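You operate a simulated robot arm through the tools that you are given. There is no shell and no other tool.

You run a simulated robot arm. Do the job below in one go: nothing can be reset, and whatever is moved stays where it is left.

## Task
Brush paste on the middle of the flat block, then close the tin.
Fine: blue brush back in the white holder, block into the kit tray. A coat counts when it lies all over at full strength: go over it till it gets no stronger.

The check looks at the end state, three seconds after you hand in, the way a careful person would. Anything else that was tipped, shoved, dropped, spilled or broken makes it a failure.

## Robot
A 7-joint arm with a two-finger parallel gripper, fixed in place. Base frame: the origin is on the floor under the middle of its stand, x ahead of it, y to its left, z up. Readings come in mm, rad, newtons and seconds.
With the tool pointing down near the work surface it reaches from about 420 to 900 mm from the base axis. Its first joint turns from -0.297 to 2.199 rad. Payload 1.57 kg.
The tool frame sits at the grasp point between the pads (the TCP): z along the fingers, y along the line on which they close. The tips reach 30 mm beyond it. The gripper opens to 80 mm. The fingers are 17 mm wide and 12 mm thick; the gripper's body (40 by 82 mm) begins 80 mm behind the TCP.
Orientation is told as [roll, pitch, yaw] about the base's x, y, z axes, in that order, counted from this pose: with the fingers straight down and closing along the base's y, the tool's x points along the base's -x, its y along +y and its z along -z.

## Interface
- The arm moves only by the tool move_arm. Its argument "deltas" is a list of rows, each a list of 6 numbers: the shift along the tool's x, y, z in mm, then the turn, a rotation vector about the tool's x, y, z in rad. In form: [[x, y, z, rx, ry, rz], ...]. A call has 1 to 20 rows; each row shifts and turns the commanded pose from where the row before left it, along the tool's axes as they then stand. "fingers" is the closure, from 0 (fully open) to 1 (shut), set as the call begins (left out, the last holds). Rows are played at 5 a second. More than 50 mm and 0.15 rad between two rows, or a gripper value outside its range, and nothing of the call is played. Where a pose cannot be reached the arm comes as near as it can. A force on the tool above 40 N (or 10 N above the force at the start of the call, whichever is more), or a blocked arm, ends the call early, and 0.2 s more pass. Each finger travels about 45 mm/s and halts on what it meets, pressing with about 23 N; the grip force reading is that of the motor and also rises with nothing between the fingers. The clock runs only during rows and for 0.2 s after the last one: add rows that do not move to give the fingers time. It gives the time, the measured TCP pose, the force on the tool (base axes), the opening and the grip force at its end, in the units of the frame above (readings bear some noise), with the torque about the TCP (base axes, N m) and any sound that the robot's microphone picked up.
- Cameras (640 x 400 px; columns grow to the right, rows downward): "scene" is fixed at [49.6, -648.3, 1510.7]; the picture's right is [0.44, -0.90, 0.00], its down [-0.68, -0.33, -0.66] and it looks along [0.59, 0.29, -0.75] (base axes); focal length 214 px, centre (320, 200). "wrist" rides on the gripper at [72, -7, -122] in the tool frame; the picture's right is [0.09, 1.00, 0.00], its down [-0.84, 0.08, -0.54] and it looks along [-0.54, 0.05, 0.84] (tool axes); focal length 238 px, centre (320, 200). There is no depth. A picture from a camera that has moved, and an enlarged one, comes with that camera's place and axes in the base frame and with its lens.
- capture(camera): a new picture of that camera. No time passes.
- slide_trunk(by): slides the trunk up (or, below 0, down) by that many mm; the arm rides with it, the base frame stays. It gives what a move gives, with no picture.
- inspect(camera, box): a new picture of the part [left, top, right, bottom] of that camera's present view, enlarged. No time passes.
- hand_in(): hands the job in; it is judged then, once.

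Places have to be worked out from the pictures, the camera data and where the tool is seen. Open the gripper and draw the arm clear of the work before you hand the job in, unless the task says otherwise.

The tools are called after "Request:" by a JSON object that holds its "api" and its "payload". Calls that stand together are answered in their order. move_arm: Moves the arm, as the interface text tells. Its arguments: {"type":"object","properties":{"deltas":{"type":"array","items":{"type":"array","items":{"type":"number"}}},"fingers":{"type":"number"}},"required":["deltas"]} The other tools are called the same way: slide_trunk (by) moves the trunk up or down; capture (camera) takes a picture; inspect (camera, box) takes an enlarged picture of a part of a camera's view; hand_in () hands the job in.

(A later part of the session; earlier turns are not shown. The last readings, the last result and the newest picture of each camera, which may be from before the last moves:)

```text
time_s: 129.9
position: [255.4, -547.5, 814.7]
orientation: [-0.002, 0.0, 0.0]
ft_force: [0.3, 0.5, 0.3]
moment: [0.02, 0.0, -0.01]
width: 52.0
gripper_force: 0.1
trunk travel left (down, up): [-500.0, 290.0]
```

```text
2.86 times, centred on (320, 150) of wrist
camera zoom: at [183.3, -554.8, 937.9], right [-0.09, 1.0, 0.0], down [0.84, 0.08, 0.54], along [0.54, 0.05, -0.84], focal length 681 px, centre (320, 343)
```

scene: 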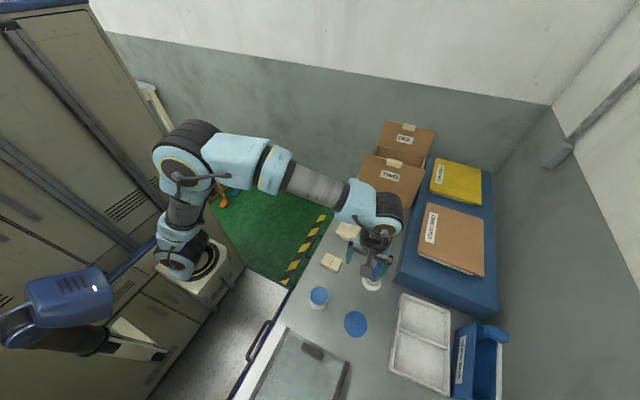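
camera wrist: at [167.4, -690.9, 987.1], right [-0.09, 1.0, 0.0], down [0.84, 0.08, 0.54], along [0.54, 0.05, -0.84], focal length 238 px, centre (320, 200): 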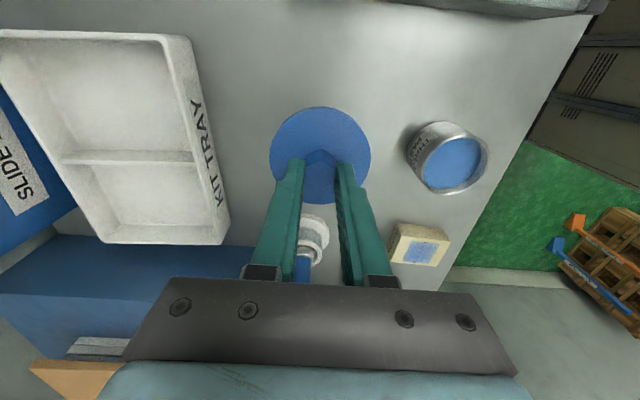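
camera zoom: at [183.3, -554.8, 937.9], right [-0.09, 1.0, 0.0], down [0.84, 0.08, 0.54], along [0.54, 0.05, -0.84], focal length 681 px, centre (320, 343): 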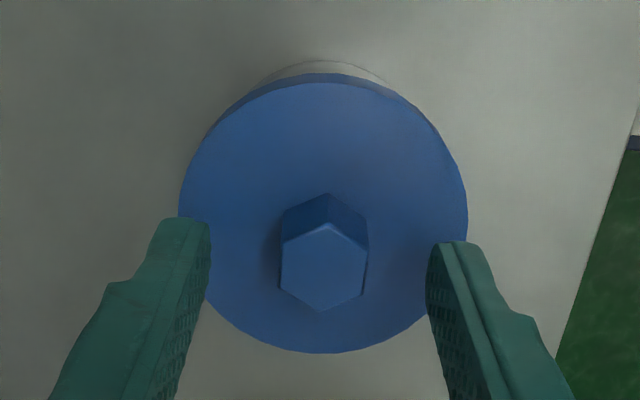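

The knob is released and the lid is sitting on the tin. I'll rise clear and inspect how it sits.

Request:
{"api": "move_arm", "payload": {"deltas": [[0, 0, -15, 0, 0, 0], [0, 0, -25, 0, 0, 0], [0, 0, -30, 0, 0, 0], [0, 0, -30, 0, 0, 0], [-30, 0, 0, 0, 0, 0], [-40, 0, 0, 0, 0, 0], [-40, 0, 0, 0, 0, 0], [0, 0, 0, 0, 0, 0]]}}

Request:
{"api": "capture", "payload": {"camera": "wrist"}}

Request:
{"api": "inspect", "payload": {"camera": "wrist", "box": [270, 0, 370, 80]}}

Request:
{"api": "inspect", "payload": {"camera": "scene", "box": [295, 270, 350, 320]}}

```text
time_s: 131.8
position: [365.2, -548.0, 915.3]
orientation: [0.001, -0.001, 0.0]
ft_force: [-0.7, -0.6, 0.7]
moment: [0.0, 0.02, 0.0]
width: 51.6
gripper_force: 0.1
trunk travel left (down, up): [-500.0, 290.0]
```

```text
taken
camera wrist: at [293.1, -555.1, 1038.2], right [-0.09, 1.0, 0.0], down [0.84, 0.08, 0.54], along [0.54, 0.05, -0.84], focal length 238 px, centre (320, 200)
```

wrist: 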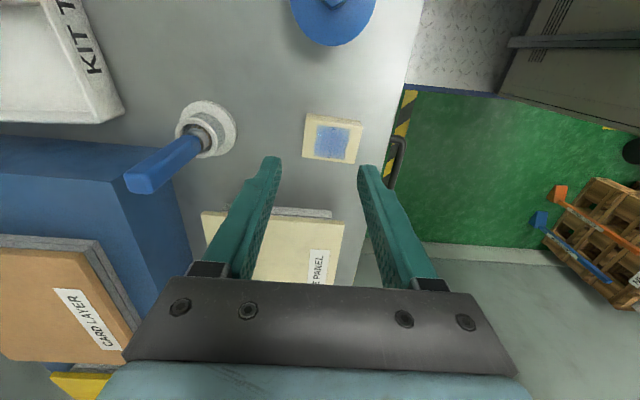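

```text
5.00 times, centred on (320, 40) of wrist
camera zoom: at [293.1, -555.1, 1038.2], right [-0.09, 1.0, 0.0], down [0.84, 0.08, 0.54], along [0.54, 0.05, -0.84], focal length 1192 px, centre (320, 1000)
```

zoom: 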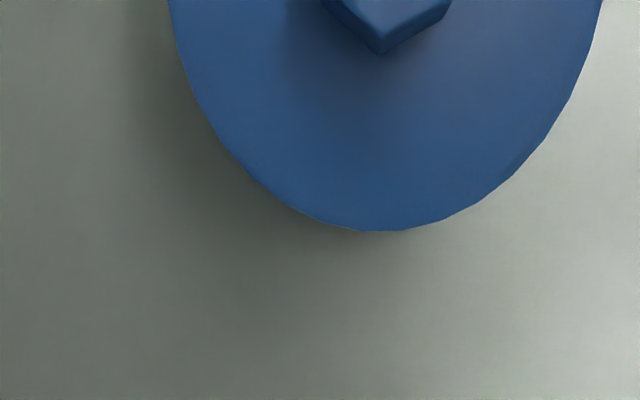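

```text
8.00 times, centred on (322, 295) of scene
camera zoom: at [49.6, -648.3, 1510.7], right [0.44, -0.9, 0.0], down [-0.68, -0.33, -0.66], along [0.59, 0.29, -0.75], focal length 1716 px, centre (300, -560)
```

zoom: 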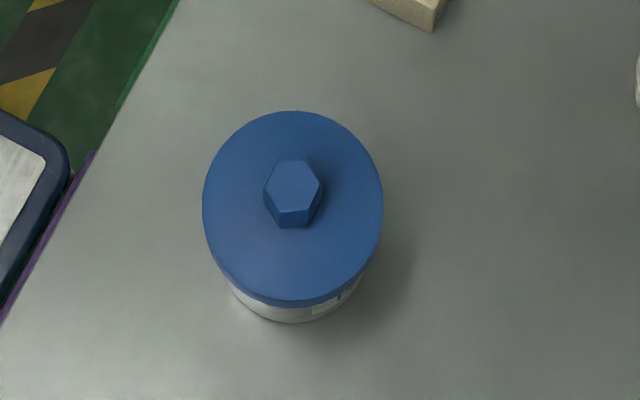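

The lid sits level and centred on the tin. Next is the block, so I'll zoom in to measure its exact place and turn for gripping.

Request:
{"api": "inspect", "payload": {"camera": "wrist", "box": [295, 105, 375, 170]}}

Request:
{"api": "inspect", "payload": {"camera": "scene", "box": [310, 240, 370, 290]}}

Request:
{"api": "inspect", "payload": {"camera": "scene", "box": [380, 280, 510, 400]}}

```text
6.15 times, centred on (335, 138) of wrist
camera zoom: at [293.1, -555.1, 1038.2], right [-0.09, 1.0, 0.0], down [0.84, 0.08, 0.54], along [0.54, 0.05, -0.84], focal length 1467 px, centre (228, 585)
```

zoom: 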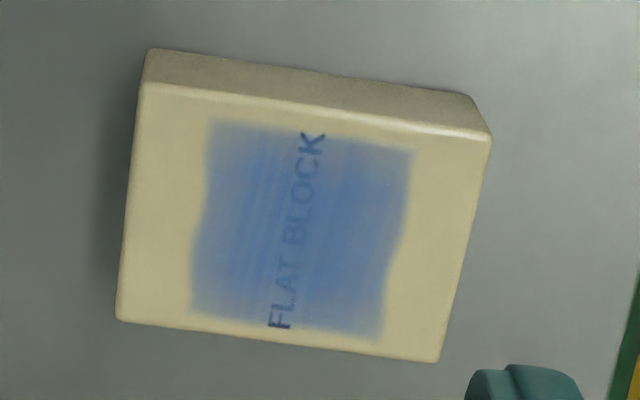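

```text
8.00 times, centred on (340, 265) of scene
camera zoom: at [49.6, -648.3, 1510.7], right [0.44, -0.9, 0.0], down [-0.68, -0.33, -0.66], along [0.59, 0.29, -0.75], focal length 1716 px, centre (160, -320)
```

zoom: 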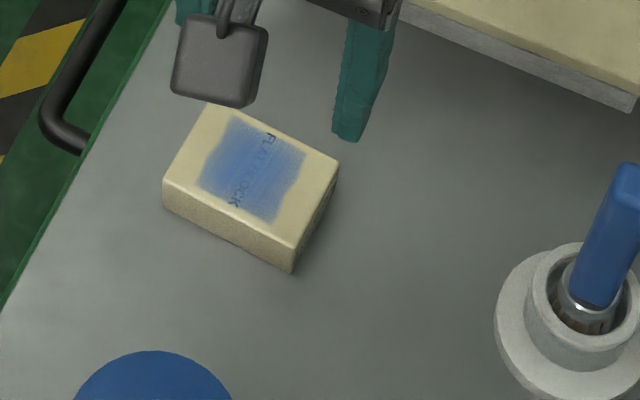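

```text
3.33 times, centred on (445, 340) of scene
camera zoom: at [49.6, -648.3, 1510.7], right [0.44, -0.9, 0.0], down [-0.68, -0.33, -0.66], along [0.59, 0.29, -0.75], focal length 715 px, centre (-97, -267)
```

zoom: 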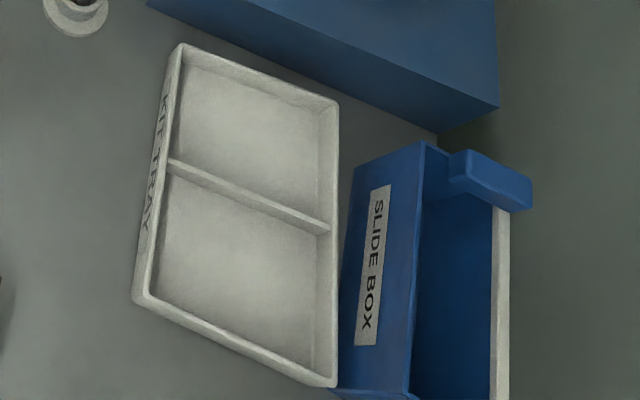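

The block top measures about 50×71 mm, centred at (396, -531) and turned about -0.05 rad. I'll grip it across its 50 mm sides (along x), which also leaves more room in the tray. I'll first try a small turn to check the direction.

Request:
{"api": "move_arm", "payload": {"deltas": [[0, 0, 0, 0, 0, 0.14], [0, 0, 0, 0, 0, 0.14], [0, 0, 0, 0, 0, 0]]}}

```text
time_s: 132.6
position: [363.4, -547.0, 915.7]
orientation: [-0.001, 0.0, -0.283]
ft_force: [-0.4, -0.2, 0.4]
moment: [0.03, 0.01, 0.01]
width: 52.1
gripper_force: 0.0
trunk travel left (down, up): [-500.0, 290.0]
```

The turn goes the right way (yaw -0.28). I'll complete it to about -1.62 and then look at the block.

Request:
{"api": "move_arm", "payload": {"deltas": [[0, 0, 0, 0, 0, 0.1343], [0, 0, 0, 0, 0, 0.1343], [0, 0, 0, 0, 0, 0.1343], [0, 0, 0, 0, 0, 0.1343], [0, 0, 0, 0, 0, 0.1343], [0, 0, 0, 0, 0, 0.1343], [0, 0, 0, 0, 0, 0.1343], [0, 0, 0, 0, 0, 0.1343], [0, 0, 0, 0, 0, 0.1343], [0, 0, 0, 0, 0, 0.1343], [0, 0, 0, 0, 0, 0]], "fingers": 0}}

Request:
{"api": "capture", "payload": {"camera": "wrist"}}

Request:
{"api": "capture", "payload": {"camera": "scene"}}

```text
time_s: 134.9
position: [365.5, -548.2, 913.7]
orientation: [0.0, -0.001, -1.624]
ft_force: [-0.4, 0.0, -0.5]
moment: [-0.02, 0.01, -0.02]
width: 80.1
gripper_force: 0.1
trunk travel left (down, up): [-500.0, 290.0]
```

```text
taken
camera wrist: at [363.1, -476.5, 1037.6], right [1.0, 0.04, 0.0], down [0.03, -0.84, 0.54], along [0.02, -0.54, -0.84], focal length 238 px, centre (320, 200)
```

wrist: 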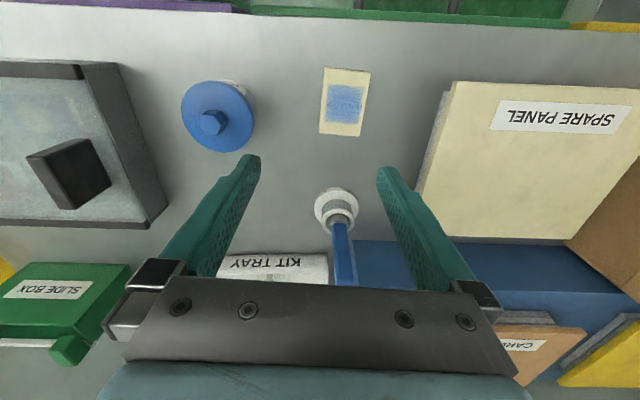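

```text
taken
```

scene: 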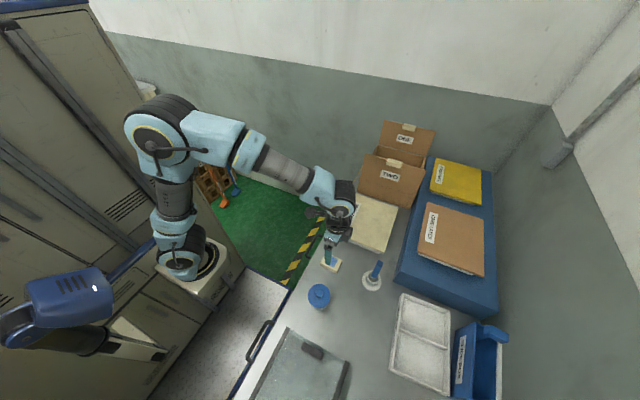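

The turn is done and the arm posture looks natural. I'll zoom on the block from this new angle.

Request:
{"api": "inspect", "payload": {"camera": "wrist", "box": [305, 55, 385, 145]}}

```text
4.44 times, centred on (345, 100) of wrist
camera zoom: at [363.1, -476.5, 1037.6], right [1.0, 0.04, 0.0], down [0.03, -0.84, 0.54], along [0.02, -0.54, -0.84], focal length 1059 px, centre (209, 644)
```

zoom: 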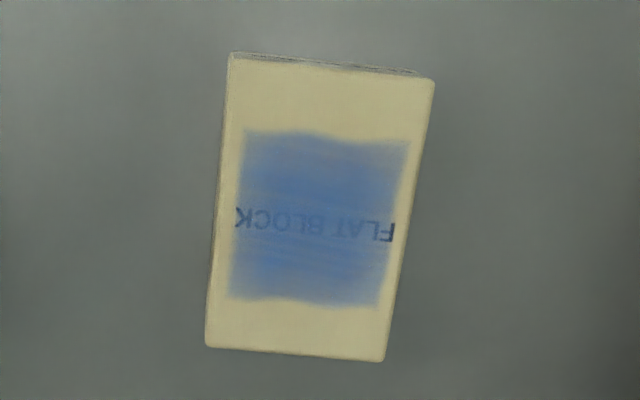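

The two views agree on the block centre to within about 4 mm, averaging (394, -532.5). I'll move above it, come down partway, and refine.

Request:
{"api": "move_arm", "payload": {"deltas": [[8.7, 14.5, 0, 0, 0, 0], [8.8, 14.6, 0, 0, 0, 0], [0, 0, 30, 0, 0, 0], [0, 0, 34, 0, 0, 0], [0, 0, 0, 0, 0, 0]]}}

Request:
{"api": "capture", "payload": {"camera": "wrist"}}

Request:
{"api": "inspect", "payload": {"camera": "wrist", "box": [230, 60, 410, 190]}}

```text
time_s: 136.2
position: [394.7, -530.7, 849.1]
orientation: [0.001, 0.0, -1.62]
ft_force: [1.1, 0.9, 0.4]
moment: [0.01, 0.01, -0.01]
width: 80.1
gripper_force: 0.0
trunk travel left (down, up): [-500.0, 290.0]
```

```text
taken
camera wrist: at [392.8, -459.9, 972.2], right [1.0, 0.04, 0.0], down [0.03, -0.84, 0.54], along [0.02, -0.54, -0.84], focal length 238 px, centre (320, 200)
```

wrist: 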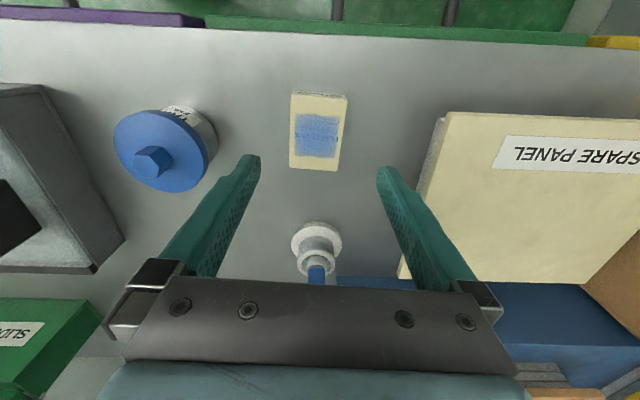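

```text
3.08 times, centred on (320, 125) of wrist
camera zoom: at [392.8, -459.9, 972.2], right [1.0, 0.04, 0.0], down [0.03, -0.84, 0.54], along [0.02, -0.54, -0.84], focal length 733 px, centre (320, 431)
```

zoom: 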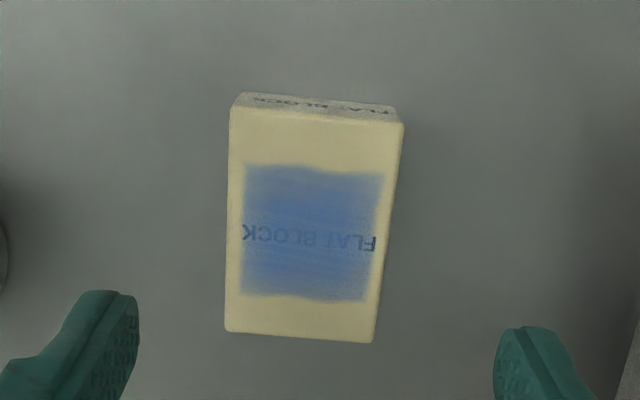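

Judged against the tool axis, the block lies about 4.6 mm toward tool -y and 2–3 mm toward tool -x. I'll correct for that, come lower, and look again.

Request:
{"api": "move_arm", "payload": {"deltas": [[-2, -4.6, 10, 0, 0, 0], [0, 0, 25, 0, 0, 0], [0, 0, 22, 0, 0, 0], [0, 0, 0, 0, 0, 0]]}}

Request:
{"api": "capture", "payload": {"camera": "wrist"}}

Request:
{"api": "inspect", "payload": {"camera": "wrist", "box": [230, 80, 410, 210]}}

Request:
{"api": "inspect", "payload": {"camera": "scene", "box": [310, 230, 370, 290]}}

```text
time_s: 137.2
position: [391.8, -532.5, 794.0]
orientation: [-0.001, 0.001, -1.623]
ft_force: [-0.2, 0.0, -0.4]
moment: [-0.03, -0.01, 0.02]
width: 80.1
gripper_force: 0.0
trunk travel left (down, up): [-500.0, 290.0]
```

```text
taken
camera wrist: at [388.7, -461.2, 916.4], right [1.0, 0.04, 0.0], down [0.03, -0.84, 0.54], along [0.02, -0.54, -0.84], focal length 238 px, centre (320, 200)
```

wrist: 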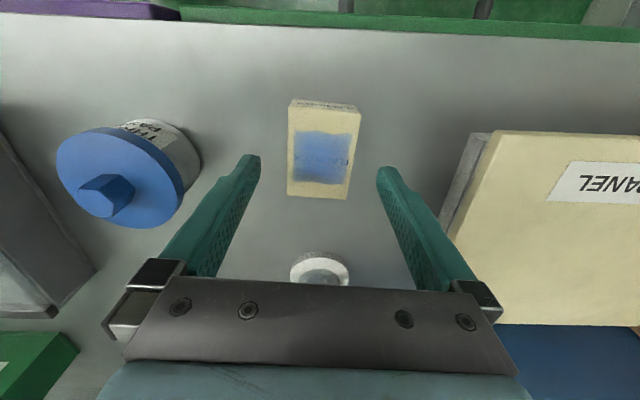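

```text
3.08 times, centred on (320, 145) of wrist
camera zoom: at [388.7, -461.2, 916.4], right [1.0, 0.04, 0.0], down [0.03, -0.84, 0.54], along [0.02, -0.54, -0.84], focal length 733 px, centre (320, 369)
```

zoom: 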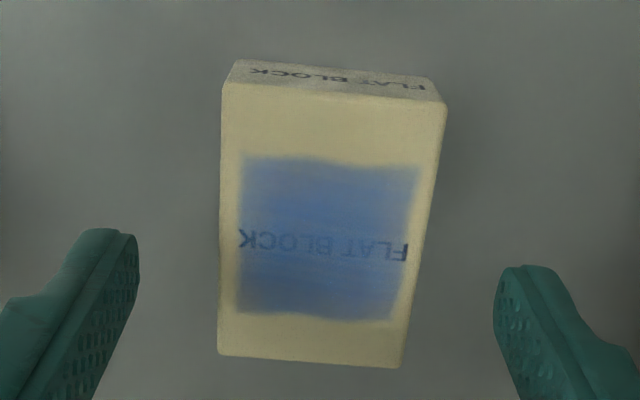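

```text
6.67 times, centred on (340, 260) of scene
camera zoom: at [49.6, -648.3, 1510.7], right [0.44, -0.9, 0.0], down [-0.68, -0.33, -0.66], along [0.59, 0.29, -0.75], focal length 1430 px, centre (187, -200)
```

zoom: 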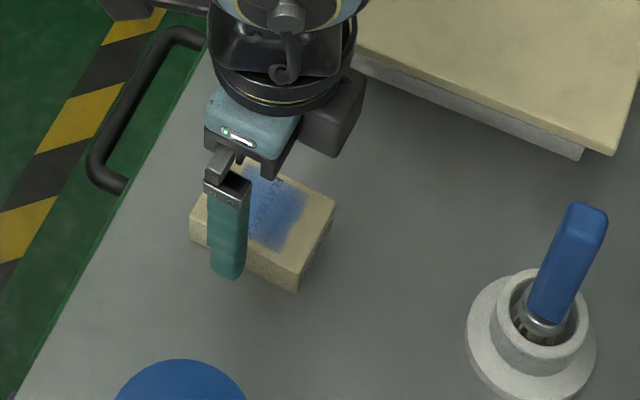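

The fingers now straddle the block squarely in x and yaw. It's about 2 mm off along the fingers' width, so I'll shift that and lower beside the block's sides.

Request:
{"api": "move_arm", "payload": {"deltas": [[-2, 0, 10, 0, 0, 0], [0, 0, 15, 0, 0, 0], [0, 0, 12, 0, 0, 0], [0, 0, 6, 0, 0, 0], [0, 0, 0, 0, 0, 0]]}}

Request:
{"api": "capture", "payload": {"camera": "wrist"}}

Request:
{"api": "inspect", "payload": {"camera": "scene", "box": [310, 230, 370, 290]}}

```text
time_s: 138.3
position: [391.2, -535.5, 750.6]
orientation: [0.002, -0.002, -1.62]
ft_force: [-0.1, 0.5, 0.6]
moment: [-0.01, 0.02, -0.04]
width: 79.9
gripper_force: 0.0
trunk travel left (down, up): [-500.0, 290.0]
```

```text
taken
camera wrist: at [388.0, -464.1, 873.3], right [1.0, 0.04, 0.0], down [0.03, -0.84, 0.54], along [0.02, -0.54, -0.84], focal length 238 px, centre (320, 200)
```

wrist: 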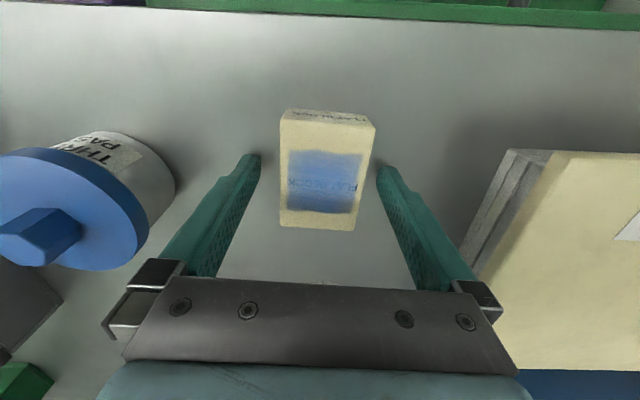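

```text
6.67 times, centred on (340, 260) of scene
camera zoom: at [49.6, -648.3, 1510.7], right [0.44, -0.9, 0.0], down [-0.68, -0.33, -0.66], along [0.59, 0.29, -0.75], focal length 1430 px, centre (187, -200)
```

zoom: 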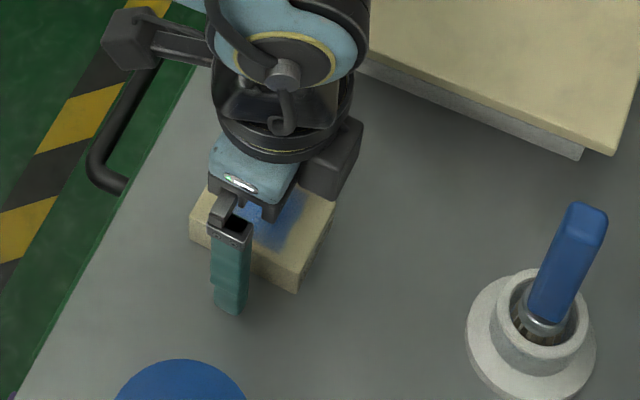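

The block is centred under the tool within about 1 mm. I'll lower the last 5 mm and close on its sides.

Request:
{"api": "move_arm", "payload": {"deltas": [[0, 0, 3, 0, 0, 0], [0, 0, 2.5, 0, 0, 0], [0, 0, 0, 0, 0, 0]]}}

Request:
{"api": "move_arm", "payload": {"deltas": [[0, 0, 0, 0, 0, 0], [0, 0, 0, 0, 0, 0], [0, 0, 0, 0, 0, 0], [0, 0, 0, 0, 0, 0], [0, 0, 0, 0, 0, 0]], "fingers": 1}}

Request:
{"api": "capture", "payload": {"camera": "wrist"}}

```text
time_s: 138.9
position: [390.0, -534.8, 750.3]
orientation: [-0.001, -0.001, -1.621]
ft_force: [-4.0, 8.9, 25.8]
moment: [0.47, 1.3, -0.25]
width: 80.1
gripper_force: 0.0
trunk travel left (down, up): [-500.0, 290.0]
stopped in row 2: the force on the tool passed its limit at 46 N (the readings are from after the stop); the commanded pose is now the measured one
```

```text
time_s: 139.4
position: [388.9, -538.1, 749.0]
orientation: [0.003, -0.003, -1.625]
ft_force: [-2.4, 0.7, 20.7]
moment: [0.18, 0.66, 0.01]
width: 49.7
gripper_force: 7.6
trunk travel left (down, up): [-500.0, 290.0]
stopped in row 2: the force on the tool passed its limit at 42 N (the readings are from after the stop); the commanded pose is now the measured one
```

```text
taken
camera wrist: at [386.1, -465.3, 872.6], right [1.0, 0.04, 0.0], down [0.03, -0.84, 0.55], along [0.02, -0.54, -0.84], focal length 238 px, centre (320, 200)
```

wrist: 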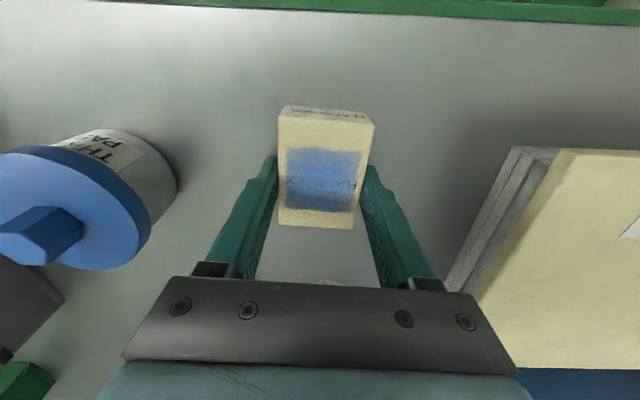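

The fingertips touched the table at TCP z≈750, so the table is at about 720. The fingers have closed to 49.7 mm on the block. I'll raise 2 mm to relieve the pressure and let the grip settle.

Request:
{"api": "move_arm", "payload": {"deltas": [[0, 0, -1, 0, 0, 0], [0, 0, -1.5, 0, 0, 0], [0, 0, 0, 0, 0, 0], [0, 0, 0, 0, 0, 0]], "fingers": 1}}

Request:
{"api": "capture", "payload": {"camera": "wrist"}}

Request:
{"api": "inspect", "payload": {"camera": "scene", "box": [310, 230, 370, 290]}}

```text
time_s: 140.4
position: [388.9, -534.8, 749.9]
orientation: [-0.002, 0.0, -1.624]
ft_force: [-0.8, -0.5, -0.1]
moment: [0.0, -0.04, -0.01]
width: 49.3
gripper_force: 23.3
trunk travel left (down, up): [-500.0, 290.0]
```

```text
taken
camera wrist: at [386.8, -464.7, 873.5], right [1.0, 0.04, 0.0], down [0.03, -0.84, 0.54], along [0.02, -0.54, -0.84], focal length 238 px, centre (320, 200)
```

wrist: 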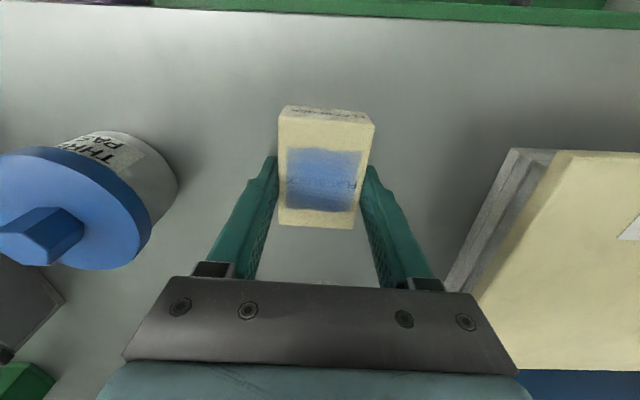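

```text
6.67 times, centred on (340, 260) of scene
camera zoom: at [49.6, -648.3, 1510.7], right [0.44, -0.9, 0.0], down [-0.68, -0.33, -0.66], along [0.59, 0.29, -0.75], focal length 1430 px, centre (187, -200)
```

zoom: 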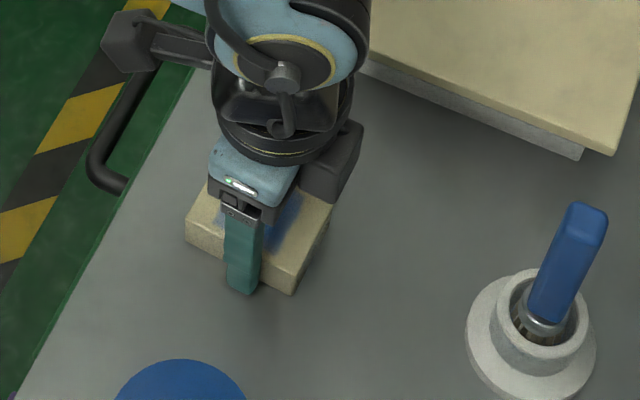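

The grip is good (49.3 mm, 23 N), but the fingertips are level with the block's bottom. I'll regrip 3–4 mm higher so the block touches the tray floor before the fingertips do.

Request:
{"api": "move_arm", "payload": {"deltas": [[0, 0, 0, 0, 0, 0], [0, 0, 0, 0, 0, 0], [0, 0, -3.5, 0, 0, 0], [0, 0, 0, 0, 0, 0]], "fingers": 0.2}}

Request:
{"api": "move_arm", "payload": {"deltas": [[0, 0, 0, 0, 0, 0], [0, 0, 0, 0, 0, 0], [0, 0, 0, 0, 0, 0], [0, 0, 0, 0, 0, 0]], "fingers": 1}}

Request:
{"api": "capture", "payload": {"camera": "wrist"}}

```text
time_s: 141.4
position: [389.4, -536.3, 754.9]
orientation: [0.0, 0.001, -1.623]
ft_force: [0.7, -0.7, -0.4]
moment: [0.04, 0.02, 0.0]
width: 64.1
gripper_force: 0.0
trunk travel left (down, up): [-500.0, 290.0]
```

```text
time_s: 142.4
position: [389.4, -534.9, 754.4]
orientation: [-0.001, 0.0, -1.624]
ft_force: [0.7, -0.1, -0.9]
moment: [0.02, 0.02, -0.03]
width: 49.3
gripper_force: 22.9
trunk travel left (down, up): [-500.0, 290.0]
```

```text
taken
camera wrist: at [386.6, -464.5, 877.4], right [1.0, 0.04, 0.0], down [0.03, -0.84, 0.54], along [0.02, -0.54, -0.84], focal length 238 px, centre (320, 200)
```

wrist: 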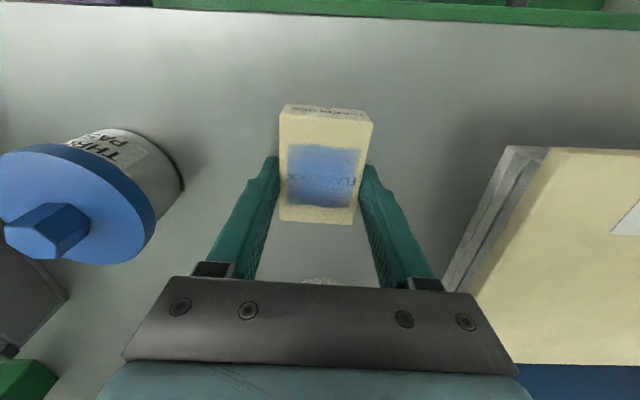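

The regrip is good (49.3 mm, 23 N, TCP z≈754.5), so the block's bottom is about 34.5 mm below the TCP. I'll lift it straight up, high enough to clear the brush handle.

Request:
{"api": "move_arm", "payload": {"deltas": [[0, 0, -10, 0, 0, 0], [0, 0, -25, 0, 0, 0], [0, 0, -40, 0, 0, 0], [0, 0, -40, 0, 0, 0], [0, 0, -40, 0, 0, 0], [0, 0, -40, 0, 0, 0], [0, 0, 0, 0, 0, 0]]}}

Request:
{"api": "capture", "payload": {"camera": "wrist"}}

Request:
{"api": "capture", "payload": {"camera": "scene"}}

```text
time_s: 144.0
position: [388.1, -536.3, 951.9]
orientation: [0.001, 0.001, -1.623]
ft_force: [-1.0, -0.3, -0.9]
moment: [0.01, -0.01, -0.01]
width: 49.2
gripper_force: 23.1
trunk travel left (down, up): [-500.0, 290.0]
```

```text
taken
camera wrist: at [386.7, -465.0, 1074.6], right [1.0, 0.04, 0.0], down [0.03, -0.84, 0.54], along [0.02, -0.54, -0.84], focal length 238 px, centre (320, 200)
```

wrist: 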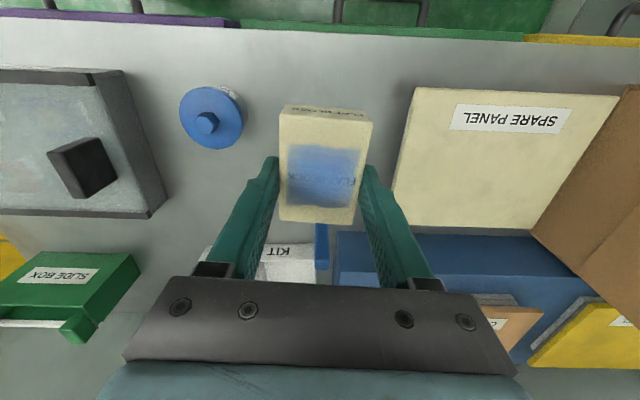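

```text
taken
```

scene: 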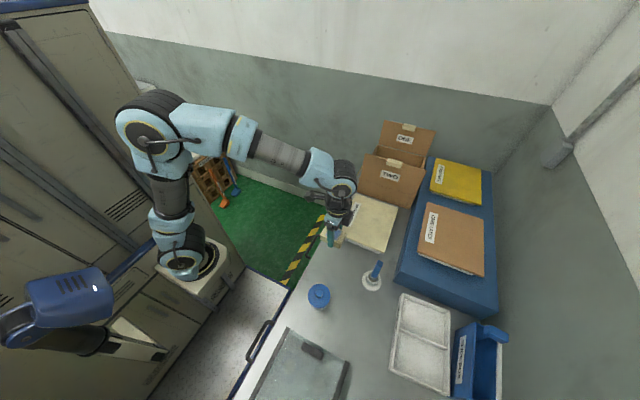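

The block is held firmly and lifted level. I'll traverse at this height, on the low-x side of the brush.

Request:
{"api": "move_arm", "payload": {"deltas": [[-26.4, -10.1, 0, 0, 0, 0], [-26.4, -10.1, 0, 0, 0, 0], [-26.4, -10.1, 0, 0, 0, 0], [-26.4, -10.1, 0, 0, 0, 0], [-26.4, -10.1, 0, 0, 0, 0], [-26.4, -10.1, 0, 0, 0, 0], [0, 0, 0, 0, 0, 0]]}}

Request:
{"api": "capture", "payload": {"camera": "wrist"}}

Request:
{"api": "capture", "payload": {"camera": "scene"}}

```text
time_s: 145.6
position: [320.7, -692.3, 951.3]
orientation: [0.0, 0.001, -1.622]
ft_force: [0.2, -0.5, -0.8]
moment: [0.01, 0.0, 0.0]
width: 49.4
gripper_force: 23.0
trunk travel left (down, up): [-500.0, 290.0]
```

```text
taken
camera wrist: at [318.1, -620.8, 1074.3], right [1.0, 0.04, 0.0], down [0.03, -0.84, 0.54], along [0.02, -0.54, -0.84], focal length 238 px, centre (320, 200)
```

wrist: 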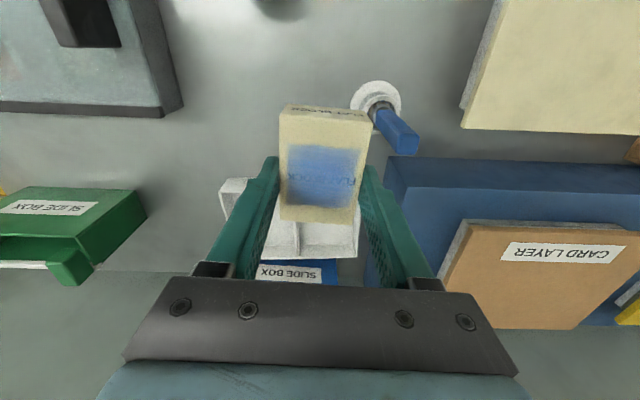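

```text
taken
```

scene: 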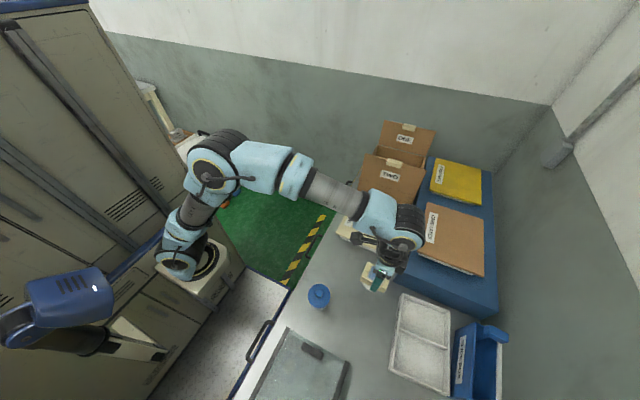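

The route is clear past the brush. I'll move closer to the tray at the same height and view it.

Request:
{"api": "move_arm", "payload": {"deltas": [[-26.8, 5.2, 0, 0, 0, 0], [-26.8, 5.2, 0, 0, 0, 0], [-26.8, 5.2, 0, 0, 0, 0], [-26.8, 5.2, 0, 0, 0, 0], [0, 0, 0, 0, 0, 0]]}}

Request:
{"api": "capture", "payload": {"camera": "wrist"}}

Request:
{"api": "inspect", "payload": {"camera": "scene", "box": [340, 210, 520, 400]}}

```text
time_s: 146.8
position: [335.5, -798.2, 947.9]
orientation: [0.001, -0.001, -1.623]
ft_force: [0.3, -0.7, -0.9]
moment: [-0.02, -0.04, -0.01]
width: 49.4
gripper_force: 23.2
trunk travel left (down, up): [-500.0, 290.0]
```

```text
taken
camera wrist: at [332.8, -726.6, 1071.8], right [1.0, 0.04, 0.0], down [0.03, -0.84, 0.54], along [0.02, -0.54, -0.84], focal length 238 px, centre (320, 200)
```

wrist: 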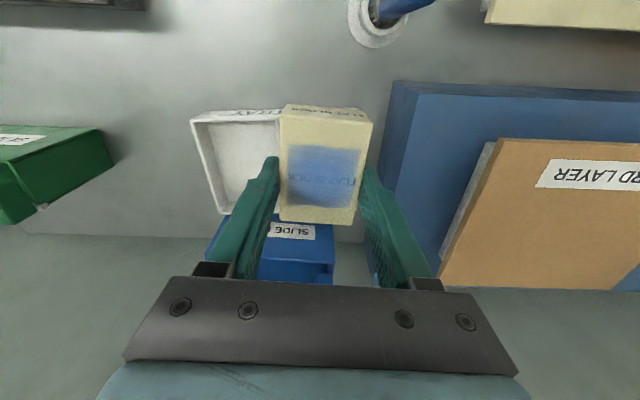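

```text
2.11 times, centred on (430, 305) of scene
camera zoom: at [49.6, -648.3, 1510.7], right [0.44, -0.9, 0.0], down [-0.68, -0.33, -0.66], along [0.59, 0.29, -0.75], focal length 452 px, centre (88, -21)
```

zoom: 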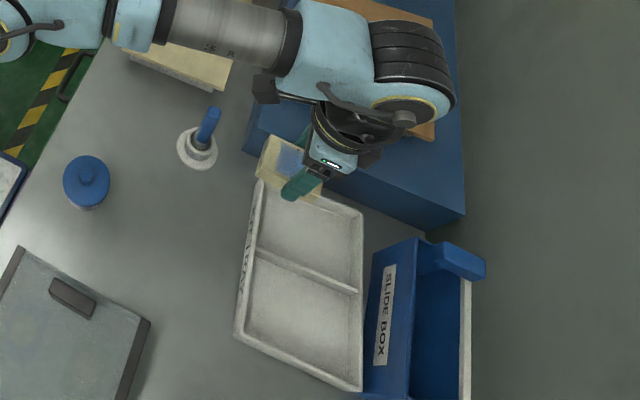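

The block is at the near edge of the tray. From triangulation, the tray rim is at z≈755, and the high-x compartment spans roughly x 284–386 and y -944…-808. I'll lower to z≈850, then move over the compartment toward (335, -857).

Request:
{"api": "move_arm", "payload": {"deltas": [[0, 0, 30, 0, 0, 0], [0, 0, 35, 0, 0, 0], [0, 0, 33, 0, 0, 0], [-19.7, 1, 0, 0, 0, 0], [-19.6, 1, 0, 0, 0, 0], [-19.6, 1.1, 0, 0, 0, 0], [0, 0, 0, 0, 0, 0]]}}

Request:
{"api": "capture", "payload": {"camera": "wrist"}}

Request:
{"api": "inspect", "payload": {"camera": "scene", "box": [360, 230, 520, 400]}}

```text
time_s: 148.4
position: [335.6, -857.3, 852.4]
orientation: [0.0, 0.001, -1.624]
ft_force: [0.7, 0.0, -0.6]
moment: [0.01, 0.02, -0.01]
width: 49.5
gripper_force: 22.8
trunk travel left (down, up): [-500.0, 290.0]
```

```text
taken
camera wrist: at [332.9, -786.3, 975.3], right [1.0, 0.04, 0.0], down [0.03, -0.84, 0.54], along [0.02, -0.54, -0.84], focal length 238 px, centre (320, 200)
```

wrist: 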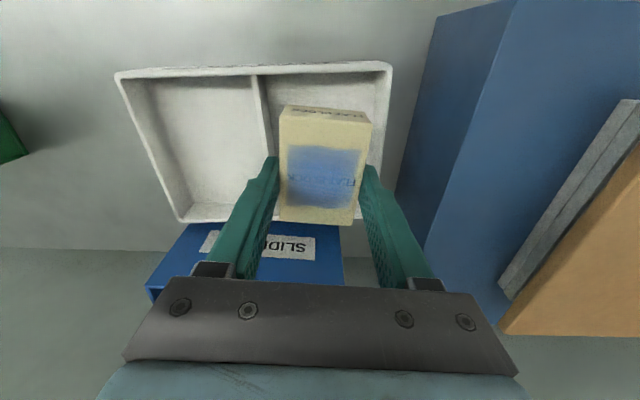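

```text
2.35 times, centred on (440, 315) of scene
camera zoom: at [49.6, -648.3, 1510.7], right [0.44, -0.9, 0.0], down [-0.68, -0.33, -0.66], along [0.59, 0.29, -0.75], focal length 505 px, centre (38, -71)
```

zoom: 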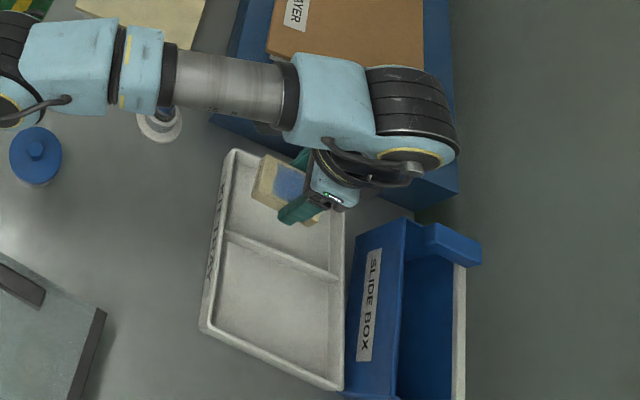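

The block is over the compartment with good margins all round. I'll lower it inside the tray walls, to TCP z≈775 first.

Request:
{"api": "move_arm", "payload": {"deltas": [[0, 0, 20, 0, 0, 0], [0, 0, 20, 0, 0, 0], [0, 0, 15, 0, 0, 0], [0, 0, 12, 0, 0, 0], [0, 0, 8, 0, 0, 0], [0, 0, 0, 0, 0, 0]]}}

Request:
{"api": "capture", "payload": {"camera": "wrist"}}

Request:
{"api": "inspect", "payload": {"camera": "scene", "box": [360, 230, 520, 400]}}

```text
time_s: 149.8
position: [337.3, -858.3, 777.4]
orientation: [0.0, 0.001, -1.623]
ft_force: [0.2, 0.7, -0.1]
moment: [-0.01, 0.01, 0.02]
width: 49.1
gripper_force: 22.9
trunk travel left (down, up): [-500.0, 290.0]
```

```text
taken
camera wrist: at [333.4, -786.7, 899.3], right [1.0, 0.04, 0.0], down [0.03, -0.84, 0.54], along [0.02, -0.54, -0.84], focal length 238 px, centre (320, 200)
```

wrist: 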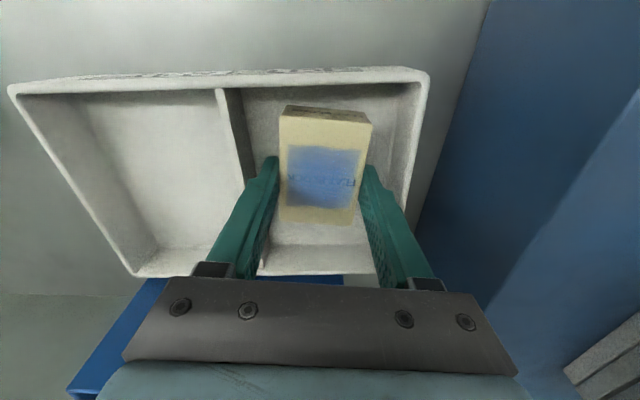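

```text
2.35 times, centred on (440, 315) of scene
camera zoom: at [49.6, -648.3, 1510.7], right [0.44, -0.9, 0.0], down [-0.68, -0.33, -0.66], along [0.59, 0.29, -0.75], focal length 505 px, centre (38, -71)
```

zoom: 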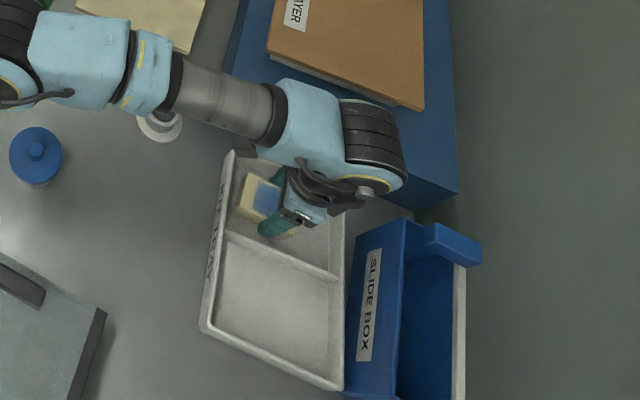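

It's inside the walls with no contact. I'll zoom in to check the finger clearance to the divider and the wall.

Request:
{"api": "inspect", "payload": {"camera": "wrist", "box": [200, 60, 440, 220]}}

```text
2.50 times, centred on (320, 140) of wrist
camera zoom: at [333.4, -786.7, 899.3], right [1.0, 0.04, 0.0], down [0.03, -0.84, 0.54], along [0.02, -0.54, -0.84], focal length 596 px, centre (320, 350)
```

zoom: 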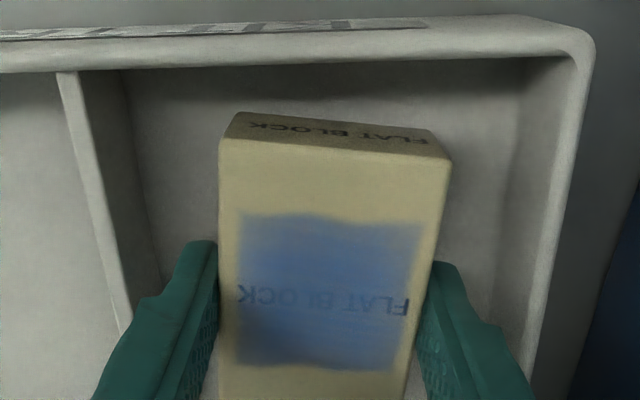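

Both fingers clear the divider and wall. I'll shift 3 mm toward +x for balance and lower further toward the tray floor.

Request:
{"api": "move_arm", "payload": {"deltas": [[0, 3, 0, 0, 0, 0], [0, 0, 4, 0, 0, 0], [0, 0, 4, 0, 0, 0], [0, 0, 2, 0, 0, 0], [0, 0, 0, 0, 0, 0]]}}

```text
time_s: 151.0
position: [337.6, -859.3, 766.2]
orientation: [0.0, 0.0, -1.624]
ft_force: [-0.2, -0.1, -1.8]
moment: [0.01, -0.03, -0.02]
width: 49.3
gripper_force: 22.9
trunk travel left (down, up): [-500.0, 290.0]
```

No contact yet at 766–767, so I'll go down in 1.5 mm steps.

Request:
{"api": "move_arm", "payload": {"deltas": [[0, 0, 1.5, 0, 0, 0], [0, 0, 1.5, 0, 0, 0], [0, 0, 0, 0, 0, 0]]}}

```text
time_s: 151.8
position: [339.1, -857.2, 767.4]
orientation: [0.0, -0.003, -1.622]
ft_force: [-1.2, 0.9, 17.2]
moment: [0.4, 0.06, -0.02]
width: 49.3
gripper_force: 23.1
trunk travel left (down, up): [-500.0, 290.0]
```

Contact is 17 N at TCP z≈766. I'll look at how the block sits before releasing.

Request:
{"api": "inspect", "payload": {"camera": "wrist", "box": [200, 60, 440, 220]}}

Request:
{"api": "inspect", "payload": {"camera": "scene", "box": [390, 270, 470, 340]}}

```text
2.50 times, centred on (320, 140) of wrist
camera zoom: at [335.8, -787.0, 888.9], right [1.0, 0.04, 0.0], down [0.03, -0.84, 0.55], along [0.02, -0.54, -0.84], focal length 596 px, centre (320, 350)
```

zoom: 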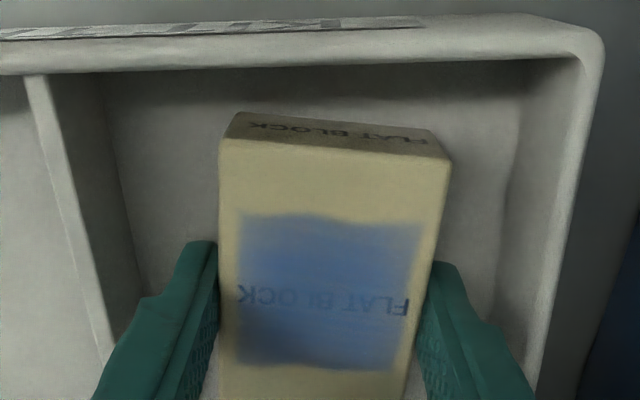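

```text
5.71 times, centred on (430, 305) of scene
camera zoom: at [49.6, -648.3, 1510.7], right [0.44, -0.9, 0.0], down [-0.68, -0.33, -0.66], along [0.59, 0.29, -0.75], focal length 1226 px, centre (-309, -400)
```

zoom: 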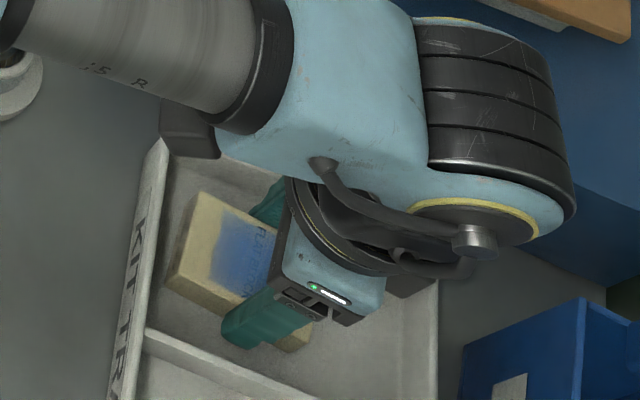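

The block's near end touches the tray floor, and it sits clear of the walls. I'll ease up 0.5 mm and open the fingers just enough to free it.

Request:
{"api": "move_arm", "payload": {"deltas": [[0, 0, -0.5, 0, 0, 0], [0, 0, 0, 0, 0, 0]]}}

Request:
{"api": "move_arm", "payload": {"deltas": [[0, 0, 0, 0, 0, 0], [0, 0, 0, 0, 0, 0], [0, 0, 0, 0, 0, 0], [0, 0, 0, 0, 0, 0]], "fingers": 0.28}}

Request:
{"api": "inspect", "payload": {"camera": "wrist", "box": [200, 60, 440, 220]}}

```text
time_s: 152.4
position: [338.2, -859.2, 765.8]
orientation: [0.0, -0.004, -1.622]
ft_force: [-3.2, -0.6, 21.3]
moment: [0.12, 0.1, 0.0]
width: 49.1
gripper_force: 22.6
trunk travel left (down, up): [-500.0, 290.0]
```

```text
time_s: 153.4
position: [338.8, -857.8, 763.8]
orientation: [-0.001, 0.0, -1.624]
ft_force: [-0.4, -0.2, 0.3]
moment: [-0.02, 0.03, 0.01]
width: 57.1
gripper_force: 0.1
trunk travel left (down, up): [-500.0, 290.0]
```

```text
2.50 times, centred on (320, 140) of wrist
camera zoom: at [336.6, -787.4, 886.6], right [1.0, 0.04, 0.0], down [0.03, -0.84, 0.54], along [0.02, -0.54, -0.84], focal length 596 px, centre (320, 350)
```

zoom: 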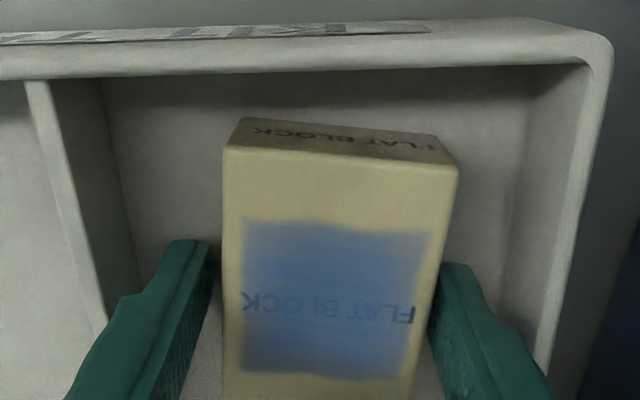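

The block is free in the tray, but the right finger is close to its side. I'll open slightly more, then rise straight up.

Request:
{"api": "move_arm", "payload": {"deltas": [[0, 0, 0, 0, 0, 0], [0, 0, 0, 0, 0, 0], [0, 0, -3, 0, 0, 0], [0, 0, -10, 0, 0, 0], [0, 0, 0, 0, 0, 0]], "fingers": 0.23}}

Request:
{"api": "inspect", "payload": {"camera": "wrist", "box": [200, 60, 440, 220]}}

```text
time_s: 154.6
position: [339.3, -859.3, 776.4]
orientation: [0.0, -0.001, -1.623]
ft_force: [-0.2, -0.5, 0.7]
moment: [-0.02, -0.03, 0.01]
width: 61.6
gripper_force: 0.1
trunk travel left (down, up): [-500.0, 290.0]
```

```text
2.50 times, centred on (320, 140) of wrist
camera zoom: at [335.6, -786.6, 899.9], right [1.0, 0.04, 0.0], down [0.03, -0.84, 0.54], along [0.02, -0.54, -0.84], focal length 596 px, centre (320, 350)
```

zoom: 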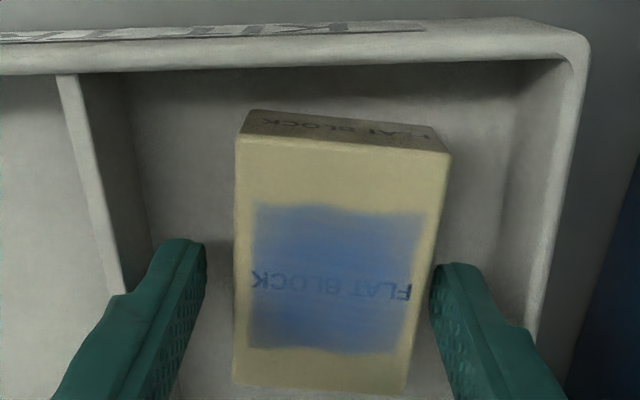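

The block stays put as the gripper rises. I'll continue straight up to clear the tray.

Request:
{"api": "move_arm", "payload": {"deltas": [[0, 0, -20, 0, 0, 0], [0, 0, -30, 0, 0, 0], [0, 0, -40, 0, 0, 0], [0, 0, -40, 0, 0, 0], [0, 0, -40, 0, 0, 0], [0, 0, 0, 0, 0, 0]]}}

Request:
{"api": "capture", "payload": {"camera": "wrist"}}

Request:
{"api": "inspect", "payload": {"camera": "wrist", "box": [220, 60, 420, 200]}}

```text
time_s: 156.0
position: [338.4, -832.1, 941.9]
orientation: [0.001, 0.001, -1.624]
ft_force: [0.6, 0.5, 0.3]
moment: [0.01, 0.02, 0.03]
width: 61.5
gripper_force: 0.1
out of reach, approached as far as the arm can: row 4, 5
trunk travel left (down, up): [-500.0, 290.0]
```

```text
taken
camera wrist: at [335.2, -760.4, 1065.2], right [1.0, 0.04, 0.0], down [0.03, -0.84, 0.54], along [0.02, -0.54, -0.84], focal length 238 px, centre (320, 200)
```

wrist: 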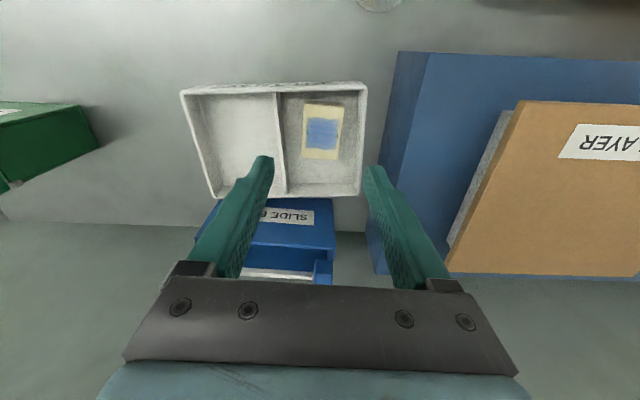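

```text
2.86 times, centred on (320, 130) of wrist
camera zoom: at [335.2, -760.4, 1065.2], right [1.0, 0.04, 0.0], down [0.03, -0.84, 0.54], along [0.02, -0.54, -0.84], focal length 681 px, centre (320, 400)
```

zoom: 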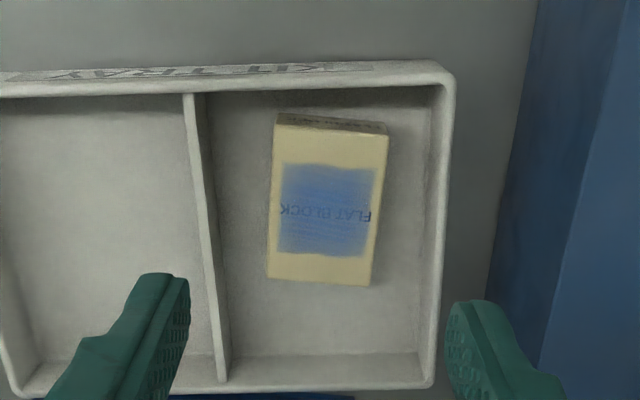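

The block lies flat in the kit tray with its coat intact. I'll draw the arm back at this height, away from the tray and above the brush.

Request:
{"api": "move_arm", "payload": {"deltas": [[35, -2, 0, 0, 0, 0], [40, -2, 0, 0, 0, 0], [40, -2, 0, 0, 0, 0], [40, -2, 0, 0, 0, 0], [40, -2, 0, 0, 0, 0], [0, 0, 0, 0, 0, 0]]}}

Request:
{"api": "capture", "payload": {"camera": "wrist"}}

Request:
{"api": "capture", "payload": {"camera": "scene"}}

```text
time_s: 157.4
position: [376.7, -799.2, 992.1]
orientation: [-0.003, 0.001, -1.624]
ft_force: [-0.1, 0.8, -0.1]
moment: [-0.01, 0.0, -0.01]
width: 61.5
gripper_force: 0.2
out of reach, approached as far as the arm can: row 1, 2, 3, 4, 5
trunk travel left (down, up): [-500.0, 290.0]
```

```text
taken
camera wrist: at [374.1, -727.2, 1115.6], right [1.0, 0.04, 0.0], down [0.03, -0.84, 0.54], along [0.02, -0.54, -0.84], focal length 238 px, centre (320, 200)
```

wrist: 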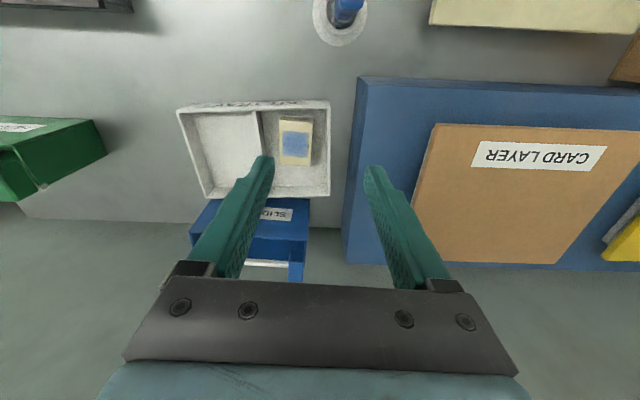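

```text
taken
```

scene: 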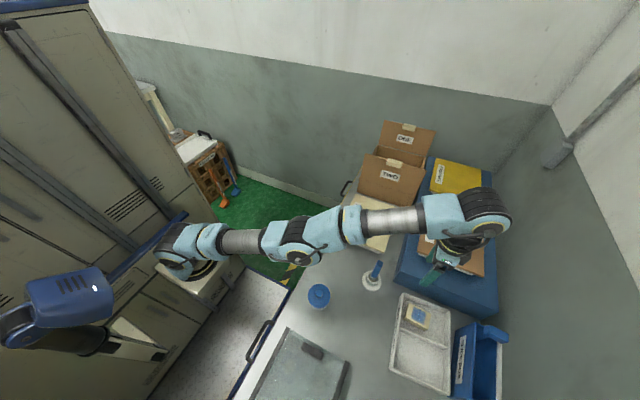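

The arm ended up stretched out and only partly followed. I'll hold still for a moment and see whether it settles toward the commanded pose.

Request:
{"api": "move_arm", "payload": {"deltas": [[0, 0, 0, 0, 0, 0], [0, 0, 0, 0, 0, 0]]}}

Request:
{"api": "capture", "payload": {"camera": "scene"}}

```text
time_s: 158.0
position: [376.6, -798.9, 993.2]
orientation: [-0.001, 0.001, -1.623]
ft_force: [0.7, -0.1, -0.9]
moment: [-0.01, 0.01, -0.02]
width: 61.6
gripper_force: 0.0
trunk travel left (down, up): [-500.0, 290.0]
```

```text
taken
```

scene: 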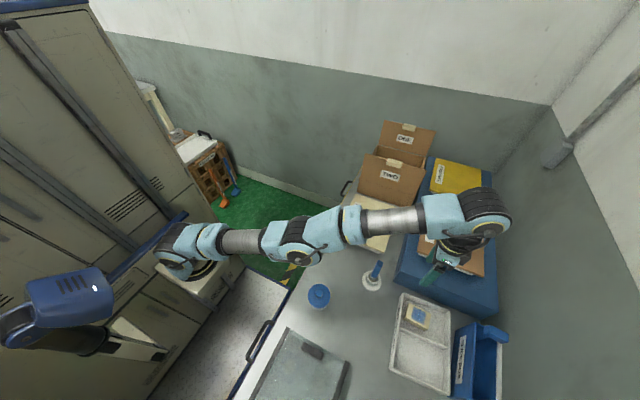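

The commanded pose seems to be reset here. I'll try a small retract step toward +y.

Request:
{"api": "move_arm", "payload": {"deltas": [[10, 0, 0, 0, 0, 0], [10, 0, 0, 0, 0, 0], [0, 0, 0, 0, 0, 0]]}}

Request:
{"api": "inspect", "payload": {"camera": "scene", "box": [140, 140, 540, 390]}}

```text
time_s: 158.8
position: [380.8, -794.4, 1000.4]
orientation: [-0.002, -0.002, -1.623]
ft_force: [0.2, 0.5, 0.6]
moment: [0.02, 0.0, -0.01]
width: 61.6
gripper_force: 0.0
out of reach, approached as far as the arm can: row 1, 2
trunk travel left (down, up): [-500.0, 290.0]
```

```text
1.60 times, centred on (340, 265) of scene
camera zoom: at [49.6, -648.3, 1510.7], right [0.44, -0.9, 0.0], down [-0.68, -0.33, -0.66], along [0.59, 0.29, -0.75], focal length 343 px, centre (288, 96)
```

zoom: 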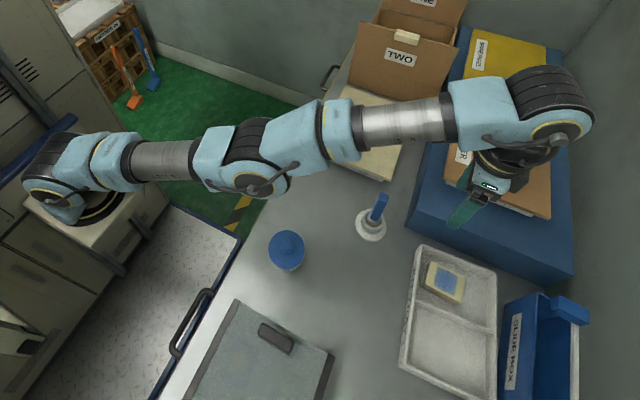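

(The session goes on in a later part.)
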